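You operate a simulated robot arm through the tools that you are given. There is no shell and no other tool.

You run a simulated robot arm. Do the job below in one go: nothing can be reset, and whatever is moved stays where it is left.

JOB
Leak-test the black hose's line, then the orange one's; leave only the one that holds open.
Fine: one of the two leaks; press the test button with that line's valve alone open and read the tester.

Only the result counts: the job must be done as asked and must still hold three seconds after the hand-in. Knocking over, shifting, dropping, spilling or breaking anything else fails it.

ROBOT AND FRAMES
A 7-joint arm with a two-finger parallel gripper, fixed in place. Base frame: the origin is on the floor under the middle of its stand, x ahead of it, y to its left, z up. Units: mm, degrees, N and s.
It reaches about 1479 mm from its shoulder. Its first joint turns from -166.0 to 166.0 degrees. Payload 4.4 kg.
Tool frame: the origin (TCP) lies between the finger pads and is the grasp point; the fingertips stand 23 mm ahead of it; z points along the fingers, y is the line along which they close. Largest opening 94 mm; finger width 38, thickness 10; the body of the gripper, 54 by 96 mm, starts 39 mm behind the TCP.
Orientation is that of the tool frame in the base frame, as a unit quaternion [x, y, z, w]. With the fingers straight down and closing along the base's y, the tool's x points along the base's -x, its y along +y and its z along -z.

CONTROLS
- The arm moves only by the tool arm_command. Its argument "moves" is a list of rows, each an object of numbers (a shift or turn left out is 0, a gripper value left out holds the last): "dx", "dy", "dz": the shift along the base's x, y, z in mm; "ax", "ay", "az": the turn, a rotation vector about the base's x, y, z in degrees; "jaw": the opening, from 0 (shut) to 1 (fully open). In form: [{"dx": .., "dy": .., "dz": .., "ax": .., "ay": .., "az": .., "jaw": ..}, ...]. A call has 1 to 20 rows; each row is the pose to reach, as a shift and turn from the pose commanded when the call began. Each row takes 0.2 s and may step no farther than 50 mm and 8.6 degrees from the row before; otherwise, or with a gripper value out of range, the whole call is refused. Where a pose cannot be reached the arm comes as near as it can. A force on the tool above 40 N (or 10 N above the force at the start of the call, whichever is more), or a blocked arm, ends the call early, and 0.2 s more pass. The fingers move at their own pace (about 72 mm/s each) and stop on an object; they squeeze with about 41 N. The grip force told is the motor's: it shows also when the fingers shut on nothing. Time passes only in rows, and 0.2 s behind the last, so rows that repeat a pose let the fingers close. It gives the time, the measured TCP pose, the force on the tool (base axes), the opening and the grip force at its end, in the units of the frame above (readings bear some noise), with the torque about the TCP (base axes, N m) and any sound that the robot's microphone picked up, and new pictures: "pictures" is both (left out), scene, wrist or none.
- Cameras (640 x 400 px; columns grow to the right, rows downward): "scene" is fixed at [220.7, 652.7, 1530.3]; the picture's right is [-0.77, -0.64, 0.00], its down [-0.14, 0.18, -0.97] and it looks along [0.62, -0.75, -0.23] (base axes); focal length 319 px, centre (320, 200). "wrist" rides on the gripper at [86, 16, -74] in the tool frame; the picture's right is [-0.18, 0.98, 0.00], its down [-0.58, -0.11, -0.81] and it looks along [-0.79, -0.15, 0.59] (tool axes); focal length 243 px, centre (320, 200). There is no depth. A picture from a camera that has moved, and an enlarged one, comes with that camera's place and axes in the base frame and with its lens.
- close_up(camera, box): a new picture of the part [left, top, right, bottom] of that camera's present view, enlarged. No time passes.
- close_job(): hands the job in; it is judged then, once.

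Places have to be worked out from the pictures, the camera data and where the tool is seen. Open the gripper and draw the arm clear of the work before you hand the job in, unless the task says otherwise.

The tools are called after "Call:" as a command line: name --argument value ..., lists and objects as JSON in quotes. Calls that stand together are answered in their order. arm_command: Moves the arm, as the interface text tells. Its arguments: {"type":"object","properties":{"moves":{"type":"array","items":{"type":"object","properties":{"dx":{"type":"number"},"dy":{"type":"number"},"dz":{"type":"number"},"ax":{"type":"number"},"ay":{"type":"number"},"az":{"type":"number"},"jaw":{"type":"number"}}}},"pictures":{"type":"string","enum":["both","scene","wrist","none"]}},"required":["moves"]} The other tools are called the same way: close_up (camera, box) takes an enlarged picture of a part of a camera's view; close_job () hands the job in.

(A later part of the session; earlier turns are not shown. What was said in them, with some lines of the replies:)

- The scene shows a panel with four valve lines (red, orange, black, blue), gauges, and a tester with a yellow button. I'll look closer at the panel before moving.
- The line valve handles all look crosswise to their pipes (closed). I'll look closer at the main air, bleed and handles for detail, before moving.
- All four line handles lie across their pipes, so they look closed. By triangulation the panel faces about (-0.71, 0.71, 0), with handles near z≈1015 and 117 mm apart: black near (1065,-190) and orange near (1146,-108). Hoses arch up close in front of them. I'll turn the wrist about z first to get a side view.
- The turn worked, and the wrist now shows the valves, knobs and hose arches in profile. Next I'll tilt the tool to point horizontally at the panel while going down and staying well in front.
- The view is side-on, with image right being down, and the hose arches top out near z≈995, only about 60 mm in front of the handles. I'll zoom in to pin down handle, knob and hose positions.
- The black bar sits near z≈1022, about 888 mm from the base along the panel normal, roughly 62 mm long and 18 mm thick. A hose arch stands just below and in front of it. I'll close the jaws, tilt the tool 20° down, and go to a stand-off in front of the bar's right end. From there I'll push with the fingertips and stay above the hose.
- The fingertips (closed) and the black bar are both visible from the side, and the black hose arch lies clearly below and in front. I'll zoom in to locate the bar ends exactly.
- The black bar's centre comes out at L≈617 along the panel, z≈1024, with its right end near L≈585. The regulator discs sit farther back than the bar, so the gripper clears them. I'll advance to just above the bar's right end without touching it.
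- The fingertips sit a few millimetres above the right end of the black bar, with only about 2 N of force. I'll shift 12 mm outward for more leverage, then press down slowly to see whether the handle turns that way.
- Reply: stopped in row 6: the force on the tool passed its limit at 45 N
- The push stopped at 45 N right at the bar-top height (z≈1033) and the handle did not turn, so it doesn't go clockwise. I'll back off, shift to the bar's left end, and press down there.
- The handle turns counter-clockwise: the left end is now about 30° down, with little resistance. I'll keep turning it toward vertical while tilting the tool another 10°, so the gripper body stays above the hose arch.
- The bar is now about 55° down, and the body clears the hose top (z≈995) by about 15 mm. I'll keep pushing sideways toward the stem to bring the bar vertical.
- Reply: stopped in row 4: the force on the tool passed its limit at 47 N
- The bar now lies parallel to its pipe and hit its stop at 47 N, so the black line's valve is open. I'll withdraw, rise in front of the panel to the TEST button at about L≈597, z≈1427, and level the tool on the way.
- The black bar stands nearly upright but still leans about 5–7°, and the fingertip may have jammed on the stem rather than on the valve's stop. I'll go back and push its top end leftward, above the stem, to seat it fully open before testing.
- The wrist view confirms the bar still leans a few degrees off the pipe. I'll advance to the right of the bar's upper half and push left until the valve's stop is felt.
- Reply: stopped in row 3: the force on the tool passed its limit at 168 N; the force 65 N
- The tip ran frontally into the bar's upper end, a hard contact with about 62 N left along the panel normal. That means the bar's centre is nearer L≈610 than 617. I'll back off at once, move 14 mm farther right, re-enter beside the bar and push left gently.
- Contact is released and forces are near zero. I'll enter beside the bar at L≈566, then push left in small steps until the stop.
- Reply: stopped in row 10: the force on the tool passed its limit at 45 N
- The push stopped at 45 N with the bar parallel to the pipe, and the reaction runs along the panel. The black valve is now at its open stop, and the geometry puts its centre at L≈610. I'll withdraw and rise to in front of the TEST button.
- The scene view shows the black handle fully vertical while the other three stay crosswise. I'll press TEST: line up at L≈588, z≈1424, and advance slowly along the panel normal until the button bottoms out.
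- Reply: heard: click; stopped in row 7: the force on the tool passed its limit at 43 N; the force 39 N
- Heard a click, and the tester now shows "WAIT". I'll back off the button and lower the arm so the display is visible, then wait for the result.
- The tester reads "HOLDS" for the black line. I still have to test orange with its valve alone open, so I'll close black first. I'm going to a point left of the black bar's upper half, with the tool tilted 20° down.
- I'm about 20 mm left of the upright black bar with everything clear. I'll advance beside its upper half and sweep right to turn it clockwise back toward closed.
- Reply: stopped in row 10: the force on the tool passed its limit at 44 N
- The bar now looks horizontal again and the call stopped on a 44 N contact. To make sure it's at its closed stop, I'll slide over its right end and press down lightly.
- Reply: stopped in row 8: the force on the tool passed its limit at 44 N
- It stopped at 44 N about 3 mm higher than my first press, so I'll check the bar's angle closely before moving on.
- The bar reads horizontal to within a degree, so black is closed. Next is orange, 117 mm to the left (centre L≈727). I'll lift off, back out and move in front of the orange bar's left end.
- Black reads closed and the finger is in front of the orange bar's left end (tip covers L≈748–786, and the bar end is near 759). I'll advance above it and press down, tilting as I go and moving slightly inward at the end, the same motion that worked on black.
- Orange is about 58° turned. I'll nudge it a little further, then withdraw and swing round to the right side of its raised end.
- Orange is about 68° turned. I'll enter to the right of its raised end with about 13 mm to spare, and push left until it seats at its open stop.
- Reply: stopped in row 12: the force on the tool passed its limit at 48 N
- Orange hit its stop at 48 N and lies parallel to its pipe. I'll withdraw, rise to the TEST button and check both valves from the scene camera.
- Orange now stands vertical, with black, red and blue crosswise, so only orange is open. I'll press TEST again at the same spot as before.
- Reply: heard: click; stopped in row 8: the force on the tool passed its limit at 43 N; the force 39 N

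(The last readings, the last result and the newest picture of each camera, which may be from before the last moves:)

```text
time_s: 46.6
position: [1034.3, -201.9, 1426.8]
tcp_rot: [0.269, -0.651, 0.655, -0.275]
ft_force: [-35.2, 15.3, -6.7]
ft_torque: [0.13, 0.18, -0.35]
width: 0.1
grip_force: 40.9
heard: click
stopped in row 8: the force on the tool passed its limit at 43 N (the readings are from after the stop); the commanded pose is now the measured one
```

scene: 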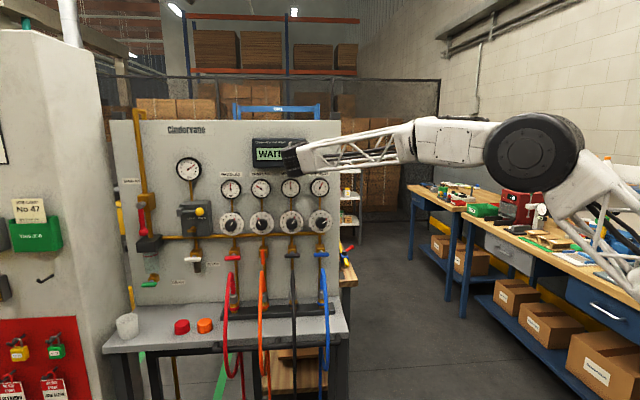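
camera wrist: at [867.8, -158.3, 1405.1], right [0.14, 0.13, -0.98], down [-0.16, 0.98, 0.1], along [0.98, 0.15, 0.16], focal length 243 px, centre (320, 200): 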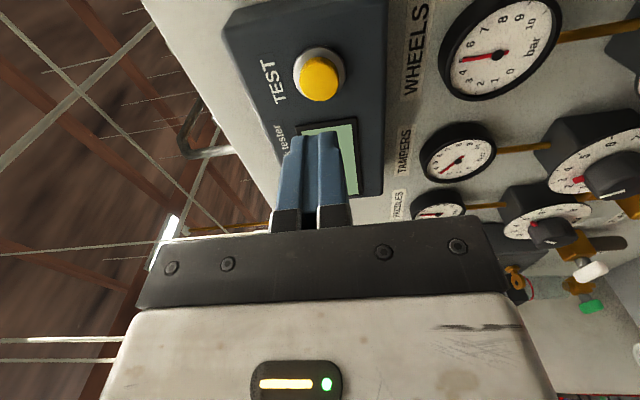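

The button clicked and the tester shows "WAIT". I'll back off and lower the arm to read the result.

Call:
arm_command --moves '[{"dx": -7, "dy": 7}, {"dx": -35, "dy": 35}, {"dx": -56.6, "dy": 56.6, "dz": -20}, {"dx": -58, "dy": 55, "dz": -65}, {"dx": -60, "dy": 53, "dz": -110}, {"dx": -62, "dy": 51, "dz": -155}, {"dx": -64, "dy": 49, "dz": -200}, {"dx": -64, "dy": 49, "dz": -200}, {"dx": -64, "dy": 49, "dz": -200}]' --pictures "both"

Call:
close_up --camera "scene" --box '[240, 120, 360, 200]'

```text
time_s: 48.6
position: [972.6, -155.5, 1226.1]
tcp_rot: [0.268, -0.651, 0.655, -0.274]
ft_force: [-0.9, 0.2, 0.5]
ft_torque: [-0.02, 0.03, 0.02]
width: 0.3
grip_force: 41.1
camera wrist: at [858.2, -162.9, 1208.9], right [0.14, 0.13, -0.98], down [-0.16, 0.98, 0.1], along [0.98, 0.14, 0.16], focal length 243 px, centre (320, 200)
```

scene: 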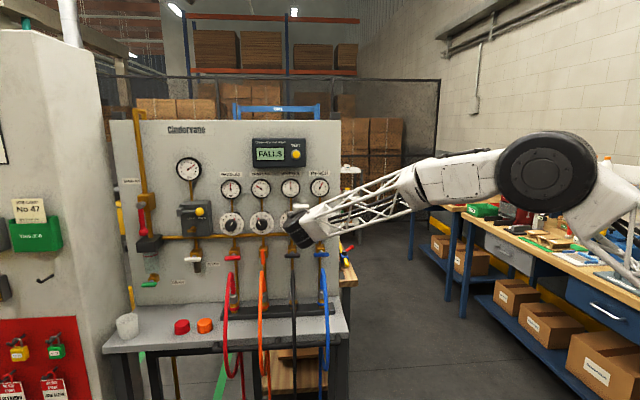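
wrist: 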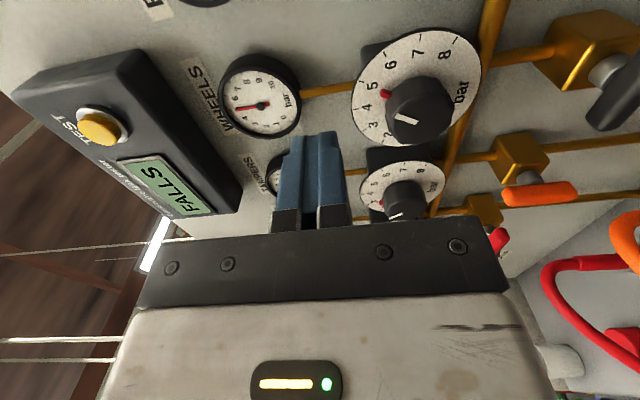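

```text
5.00 times, centred on (300, 160) of scene
camera zoom: at [220.7, 652.7, 1530.3], right [-0.77, -0.64, 0.0], down [-0.14, 0.18, -0.97], along [0.62, -0.75, -0.23], focal length 1594 px, centre (420, 400)
```

zoom: 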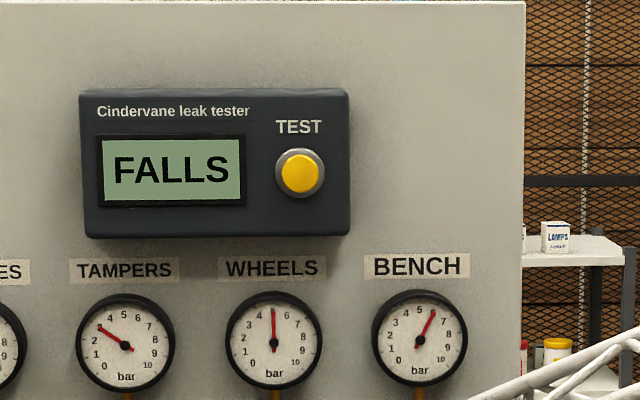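

Orange "FALLS", so it leaks and black is the line that holds. I'll close orange first, going to the left of its upright bar.

Call:
arm_command --moves '[{"dx": 20.4, "dy": 18, "dz": -24, "ax": 2.02, "ay": 2.02}, {"dx": 40.8, "dy": 36, "dz": -48, "ax": 4.04, "ay": 4.04}, {"dx": 61.2, "dy": 54, "dz": -72, "ax": 6.06, "ay": 6.06}, {"dx": 81.6, "dy": 72, "dz": -97, "ax": 8.08, "ay": 8.08}, {"dx": 102, "dy": 90, "dz": -121, "ax": 10.1, "ay": 10.1}, {"dx": 122.4, "dy": 108, "dz": -145, "ax": 12.12, "ay": 12.12}, {"dx": 142.8, "dy": 125.9, "dz": -169, "ax": 14.14, "ay": 14.14}, {"dx": 142.8, "dy": 125.9, "dz": -169, "ax": 14.14, "ay": 14.14}]' --pictures "both"

```text
time_s: 50.4
position: [1114.2, -29.9, 1058.9]
tcp_rot: [-0.312, 0.755, -0.533, 0.224]
ft_force: [-0.9, -0.5, -0.6]
ft_torque: [0.01, 0.0, -0.02]
width: 0.1
grip_force: 40.7
camera wrist: at [999.5, -37.0, 1066.6], right [-0.1, 0.37, -0.93], down [-0.1, 0.92, 0.37], along [0.99, 0.13, -0.05], focal length 243 px, centre (320, 200)
```

scene: 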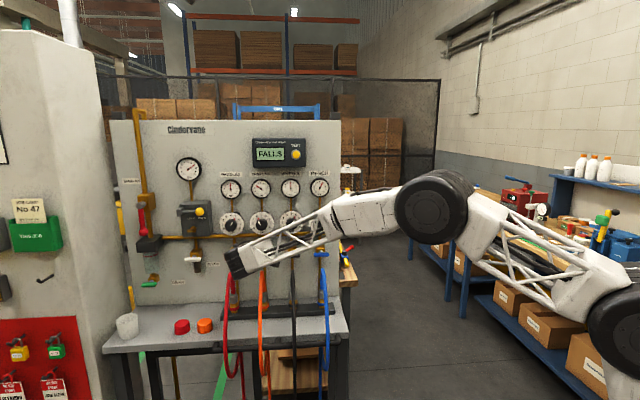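
wrist: 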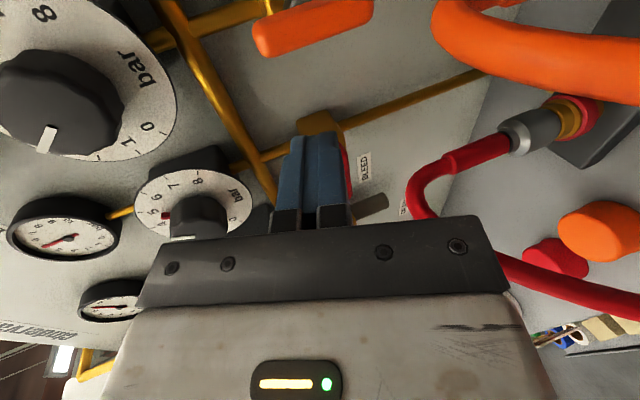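

The tip is about 20 mm left of the upright orange bar. I'll advance and sweep right to swing it closed, as I did with black.

Call:
arm_command --moves '[{"dx": 22, "dy": -22, "dz": -2.5}, {"dx": 44.5, "dy": -44.5, "dz": -5}, {"dx": 41.7, "dy": -47.3, "dz": -5}, {"dx": 38.8, "dy": -50.2, "dz": -5}, {"dx": 36, "dy": -53, "dz": -5}, {"dx": 33.2, "dy": -55.8, "dz": -5}, {"dx": 30.4, "dy": -58.6, "dz": -5}, {"dx": 27.5, "dy": -61.5, "dz": -5}, {"dx": 24.7, "dy": -64.3, "dz": -5}, {"dx": 21.9, "dy": -67.1, "dz": -5}, {"dx": 19.1, "dy": -69.9, "dz": -5}]' --pictures "wrist"

Call:
close_up --camera "wrist" --box '[240, 60, 440, 185]'

```text
time_s: 52.8
position: [1135.3, -96.2, 1056.5]
tcp_rot: [-0.31, 0.754, -0.533, 0.225]
ft_force: [0.1, -0.6, 1.2]
ft_torque: [-0.04, 0.01, 0.0]
width: 0.2
grip_force: 40.7
stopped in row 11: the force on the tool passed its limit at 40 N (the readings are from after the stop); the commanded pose is now the measured one
camera wrist: at [1020.2, -103.8, 1064.8], right [-0.1, 0.36, -0.93], down [-0.11, 0.92, 0.37], along [0.99, 0.13, -0.05], focal length 243 px, centre (320, 200)
```

wrist: 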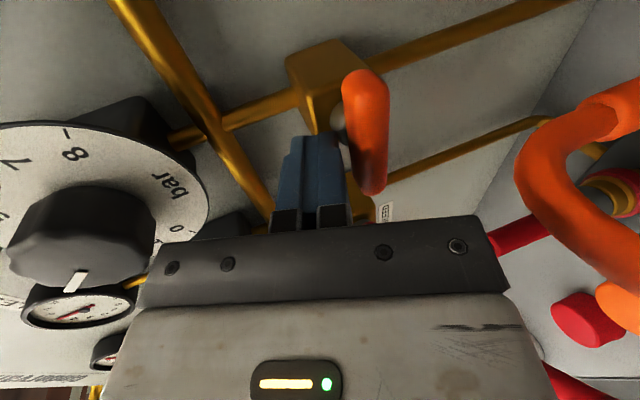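

```text
3.20 times, centred on (340, 122) of wrist
camera zoom: at [1020.2, -103.8, 1064.8], right [-0.1, 0.36, -0.93], down [-0.11, 0.92, 0.37], along [0.99, 0.13, -0.05], focal length 776 px, centre (256, 448)
```

zoom: 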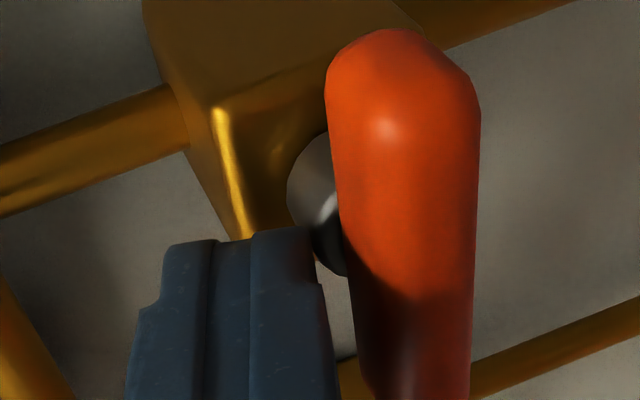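

Orange looks horizontal again. I'll slide over its right end and press down to confirm it is at the closed stop.

Call:
arm_command --moves '[{"dx": -11.6, "dy": -11.6, "dz": 2}, {"dx": -23.3, "dy": -23.3, "dz": 2}, {"dx": -25, "dy": -25, "dz": 0}, {"dx": -25, "dy": -25, "dz": -2}, {"dx": -25, "dy": -25, "dz": -4}, {"dx": -25, "dy": -25, "dz": -6}, {"dx": -25, "dy": -25, "dz": -8}]' --pictures "wrist"

Call:
close_up --camera "wrist" --box '[260, 100, 460, 225]'

```text
time_s: 54.4
position: [1109.9, -121.6, 1051.8]
tcp_rot: [-0.31, 0.754, -0.534, 0.226]
ft_force: [-21.2, -3.7, 25.3]
ft_torque: [-0.15, -0.18, -0.22]
width: 0.0
grip_force: 41.0
camera wrist: at [995.0, -128.7, 1059.7], right [-0.09, 0.36, -0.93], down [-0.11, 0.92, 0.37], along [0.99, 0.13, -0.05], focal length 243 px, centre (320, 200)
```

wrist: 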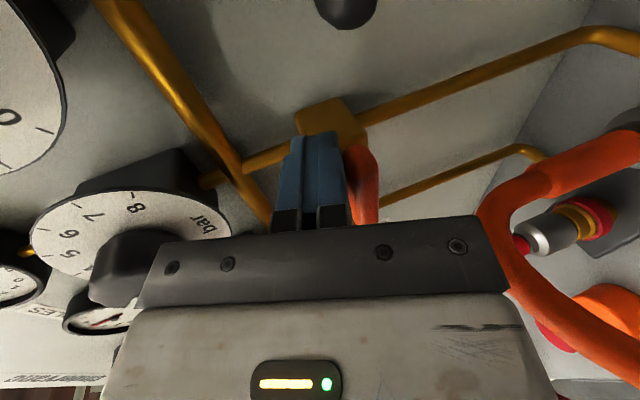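

```text
3.20 times, centred on (360, 162) of wrist
camera zoom: at [995.0, -128.7, 1059.7], right [-0.09, 0.36, -0.93], down [-0.11, 0.92, 0.37], along [0.99, 0.13, -0.05], focal length 776 px, centre (192, 320)
```

zoom: 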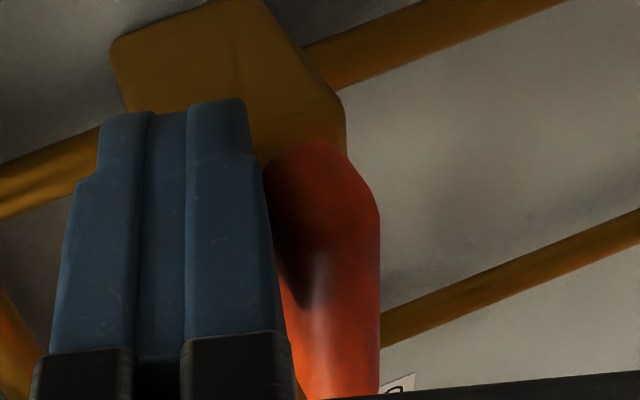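

The right end takes about 33 N without moving, so orange is closed. I'll lift off, back out and move in front of the black bar's left end to reopen it.

Call:
arm_command --moves '[{"dz": 12}, {"dx": -25.5, "dy": 25.5, "dz": 12}, {"dx": -49.5, "dy": 49.5, "dz": 12}, {"dx": -66.5, "dy": 32.5, "dz": 12}, {"dx": -83.4, "dy": 15.6, "dz": 12}, {"dx": -83.4, "dy": 15.6, "dz": 12}]' --pictures "both"

Call:
close_up --camera "wrist" --box '[240, 0, 440, 125]'

```text
time_s: 55.8
position: [1026.8, -106.1, 1059.6]
tcp_rot: [-0.312, 0.754, -0.533, 0.225]
ft_force: [0.9, -0.6, -0.1]
ft_torque: [0.02, 0.02, 0.01]
width: 0.1
grip_force: 41.5
camera wrist: at [912.3, -113.3, 1068.3], right [-0.1, 0.36, -0.93], down [-0.11, 0.92, 0.37], along [0.99, 0.13, -0.05], focal length 243 px, centre (320, 200)
```

scene: 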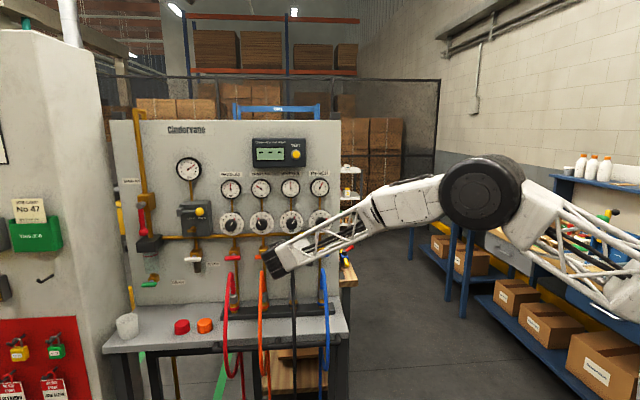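
wrist: 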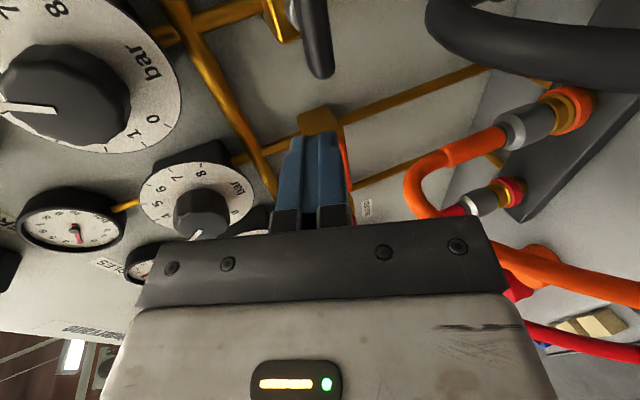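

```text
3.20 times, centred on (340, 62) of wrist
camera zoom: at [912.3, -113.3, 1068.3], right [-0.1, 0.36, -0.93], down [-0.11, 0.92, 0.37], along [0.99, 0.13, -0.05], focal length 776 px, centre (256, 640)
```

zoom: 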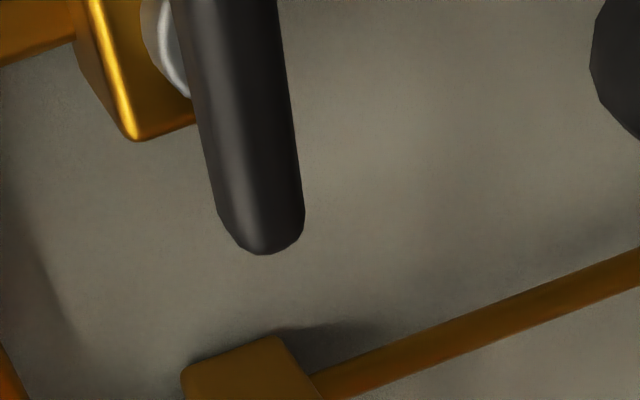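

The geometry matches the orange approach exactly, so I'll repeat the same press-down on the black bar's left end with an extra small inward nudge at the end.

Call:
arm_command --moves '[{"dx": 25.8, "dy": -25.8, "dz": 0}, {"dx": 51, "dy": -51, "dz": -2}, {"dx": 51, "dy": -51, "dz": -6}, {"dx": 51, "dy": -51, "dz": -10}, {"dx": 51, "dy": -51, "dz": -14}, {"dx": 51, "dy": -51, "dz": -18}, {"dx": 51, "dy": -51, "dz": -20, "ax": 2.4, "ay": 2.4}, {"dx": 51, "dy": -51, "dz": -23, "ax": 4.8, "ay": 4.8}, {"dx": 51, "dy": -51, "dz": -26, "ax": 7.07, "ay": 7.07}, {"dx": 48.9, "dy": -53.1, "dz": -27, "ax": 7.07, "ay": 7.07}, {"dx": 46.8, "dy": -55.2, "dz": -27, "ax": 7.07, "ay": 7.07}, {"dx": 44.6, "dy": -57.4, "dz": -27, "ax": 7.07, "ay": 7.07}, {"dx": 43.2, "dy": -58.8, "dz": -27, "ax": 7.07, "ay": 7.07}, {"dx": 41.8, "dy": -60.2, "dz": -27, "ax": 7.07, "ay": 7.07}]' --pictures "wrist"

```text
time_s: 58.8
position: [1069.0, -165.6, 1032.3]
tcp_rot: [-0.329, 0.798, -0.466, 0.196]
ft_force: [8.7, 12.5, -4.9]
ft_torque: [0.22, -0.16, -0.12]
width: 0.1
grip_force: 40.8
camera wrist: at [955.4, -174.4, 1053.9], right [-0.21, 0.47, -0.86], down [-0.05, 0.87, 0.49], along [0.98, 0.15, -0.15], focal length 243 px, centre (320, 200)
```

wrist: 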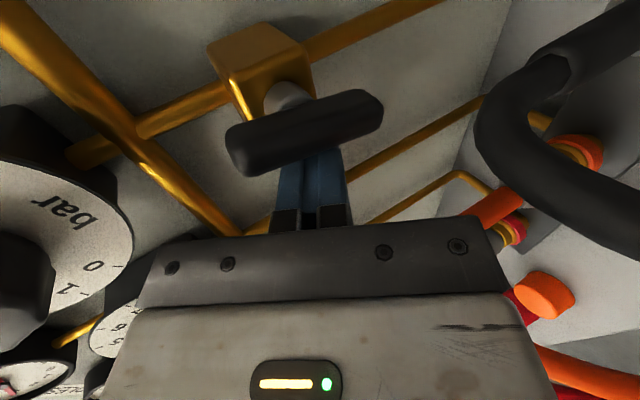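

Black is about 80° open. I'll withdraw, swing to the right of its raised end with about 15 mm to spare, and push left to seat it at the open stop.

Call:
arm_command --moves '[{"dx": 4, "dy": 4}, {"dx": -20.7, "dy": 28.7}, {"dx": -46.9, "dy": 54.9, "dz": 8, "ax": -2.4, "ay": -2.4}, {"dx": -76.6, "dy": 25.2, "dz": 16, "ax": -4.8, "ay": -4.8}, {"dx": -105.6, "dy": -3.8, "dz": 23, "ax": -7.07, "ay": -7.07}, {"dx": -105.6, "dy": -3.8, "dz": 23, "ax": -7.07, "ay": -7.07}, {"dx": -80.6, "dy": -28.8, "dz": 23, "ax": -7.07, "ay": -7.07}, {"dx": -55.4, "dy": -54, "dz": 23, "ax": -7.07, "ay": -7.07}, {"dx": -53.3, "dy": -51.9, "dz": 23, "ax": -7.07, "ay": -7.07}, {"dx": -51.2, "dy": -49.8, "dz": 23, "ax": -7.07, "ay": -7.07}, {"dx": -49.1, "dy": -47.7, "dz": 23, "ax": -7.07, "ay": -7.07}, {"dx": -47, "dy": -45.6, "dz": 23, "ax": -7.07, "ay": -7.07}, {"dx": -44.9, "dy": -43.5, "dz": 23, "ax": -7.07, "ay": -7.07}, {"dx": -43.5, "dy": -42.1, "dz": 23, "ax": -7.07, "ay": -7.07}, {"dx": -42.1, "dy": -40.7, "dz": 23, "ax": -7.07, "ay": -7.07}, {"dx": -40.7, "dy": -39.3, "dz": 23, "ax": -7.07, "ay": -7.07}, {"dx": -39.3, "dy": -37.9, "dz": 23, "ax": -7.07, "ay": -7.07}]' --pictures "wrist"

Call:
close_up --camera "wrist" --box '[240, 80, 440, 205]'

```text
time_s: 62.4
position: [1028.7, -204.0, 1056.1]
tcp_rot: [-0.311, 0.754, -0.533, 0.225]
ft_force: [-16.3, -6.1, 3.1]
ft_torque: [-0.02, 0.13, 0.21]
width: 0.0
grip_force: 40.7
camera wrist: at [913.3, -211.6, 1064.8], right [-0.1, 0.36, -0.93], down [-0.11, 0.92, 0.37], along [0.99, 0.13, -0.05], focal length 243 px, centre (320, 200)
```

wrist: 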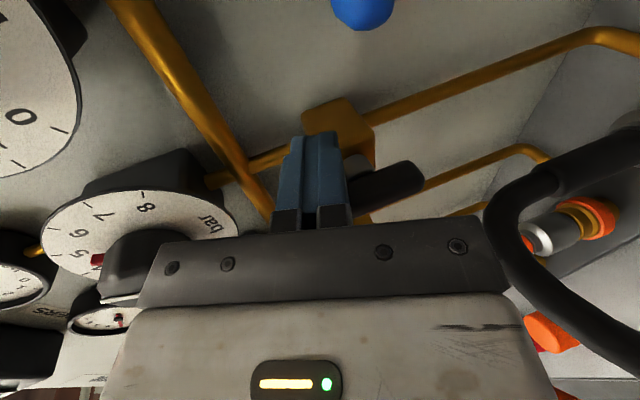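

```text
3.20 times, centred on (340, 142) of wrist
camera zoom: at [913.3, -211.6, 1064.8], right [-0.1, 0.36, -0.93], down [-0.11, 0.92, 0.37], along [0.99, 0.13, -0.05], focal length 776 px, centre (256, 384)
```

zoom: 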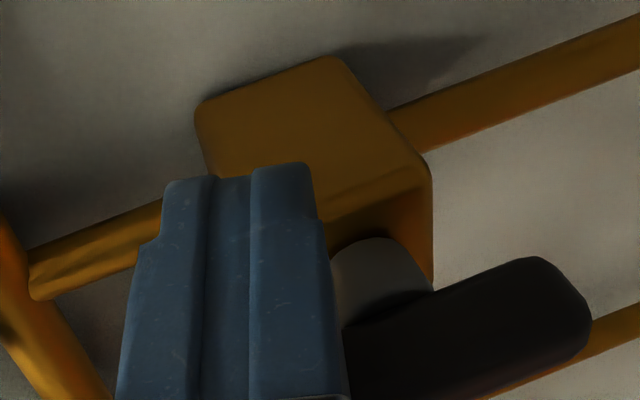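

The bar is at its open stop, with about 16 N of reaction and in the same position as before. I'll withdraw, open the gripper and draw the arm clear, then verify all the handles.

Call:
arm_command --moves '[{"dx": -2.8, "dy": -2.8}, {"dx": -31, "dy": 25.5}, {"dx": -59.4, "dy": 53.8}, {"dx": -87.7, "dy": 82, "dz": 20, "jaw": 0}, {"dx": -116, "dy": 105, "dz": 45, "jaw": 0.3}, {"dx": -145, "dy": 122, "dz": 75, "jaw": 0.6}, {"dx": -172, "dy": 125, "dz": 110, "jaw": 1}, {"dx": -200, "dy": 120, "dz": 145, "jaw": 1}, {"dx": -230, "dy": 112, "dz": 180, "jaw": 1}, {"dx": -260, "dy": 105, "dz": 215, "jaw": 1}, {"dx": -290, "dy": 100, "dz": 250, "jaw": 1}, {"dx": -320, "dy": 95, "dz": 285, "jaw": 1}, {"dx": -320, "dy": 95, "dz": 285, "jaw": 1}]' --pictures "both"

Call:
close_up --camera "scene" --box '[200, 200, 360, 300]'

Call:
close_up --camera "scene" --box '[100, 110, 260, 310]'

Call:
close_up --camera "scene" --box '[200, 120, 360, 220]'

```text
time_s: 65.2
position: [710.9, -106.3, 1341.5]
tcp_rot: [-0.312, 0.754, -0.533, 0.224]
ft_force: [-1.1, -0.4, 0.2]
ft_torque: [0.0, 0.01, 0.02]
width: 94.1
grip_force: 0.0
camera wrist: at [595.5, -115.1, 1349.9], right [-0.1, 0.36, -0.93], down [-0.11, 0.92, 0.37], along [0.99, 0.13, -0.05], focal length 243 px, centre (320, 200)
```

scene: 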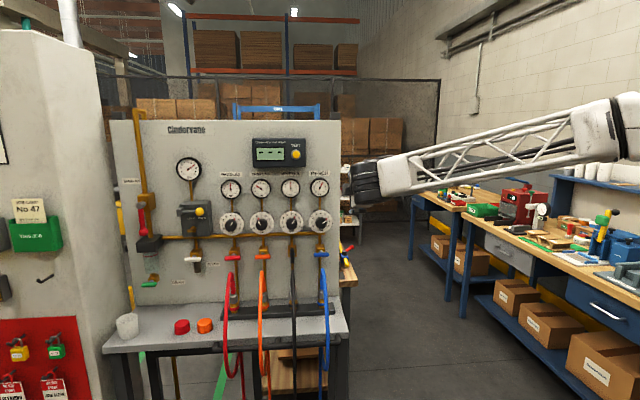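
wrist: 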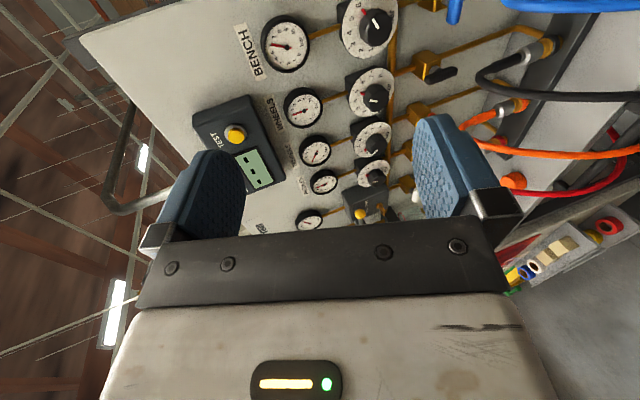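

```text
4.00 times, centred on (280, 250) of scene
camera zoom: at [220.7, 652.7, 1530.3], right [-0.77, -0.64, 0.0], down [-0.14, 0.18, -0.97], along [0.62, -0.75, -0.23], focal length 1275 px, centre (480, 0)
```

zoom: 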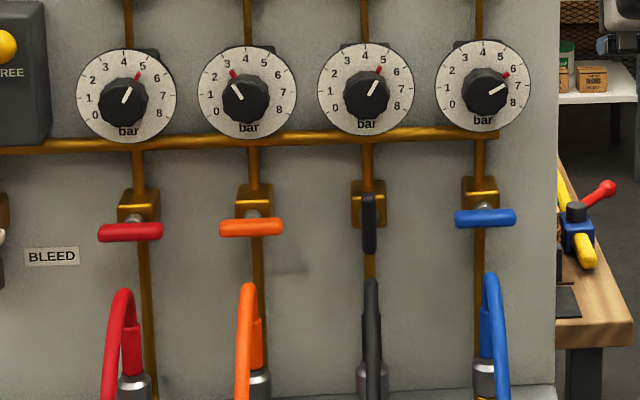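

```text
2.00 times, centred on (180, 210) of scene
camera zoom: at [220.7, 652.7, 1530.3], right [-0.77, -0.64, 0.0], down [-0.14, 0.18, -0.97], along [0.62, -0.75, -0.23], focal length 638 px, centre (600, 180)
```

zoom: 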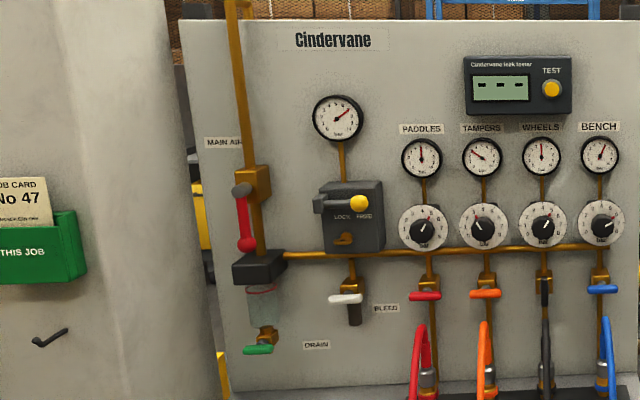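

```text
4.00 times, centred on (280, 170) of scene
camera zoom: at [220.7, 652.7, 1530.3], right [-0.77, -0.64, 0.0], down [-0.14, 0.18, -0.97], along [0.62, -0.75, -0.23], focal length 1275 px, centre (480, 320)
```

zoom: 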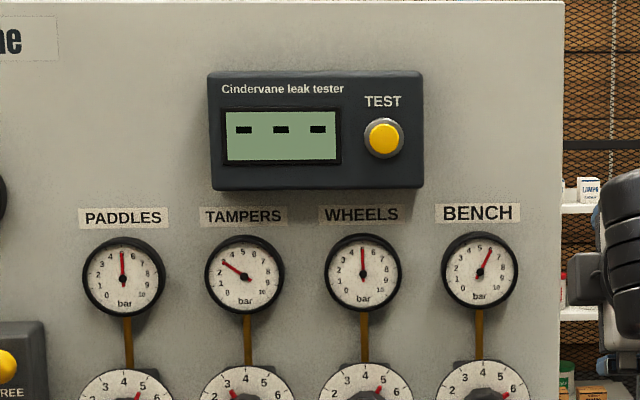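

The final view shows black vertical (open), orange, red and blue crosswise (closed), and the regulators, gauges and hoses unchanged. Black read "HOLDS" and orange read "FALLS". The gripper is open and the arm is clear, so I'm handing in.

Call:
close_job

```text
The job is handed in.
```

Both lines are tested, and only the black hose's valve is left open. I've handed the job in, but no verdict came back.

| Line | Tester reading | Valve now |
|---|---|---|
| Black | HOLDS | Open |
| Orange | FALLS (leaks) | Closed |

Each line was tested with its own valve alone open, black first and then orange. The last pictures show the black handle in line with its pipe and the orange, red and blue ones across theirs. The regulators, gauges and hoses look as they did at the start. The gripper is open and the arm is clear of the panel.

While I was first opening the black valve, the fingertip ran straight into its handle and the force peaked at 168 N. The handle shows no damage in the pictures and turned normally afterwards.
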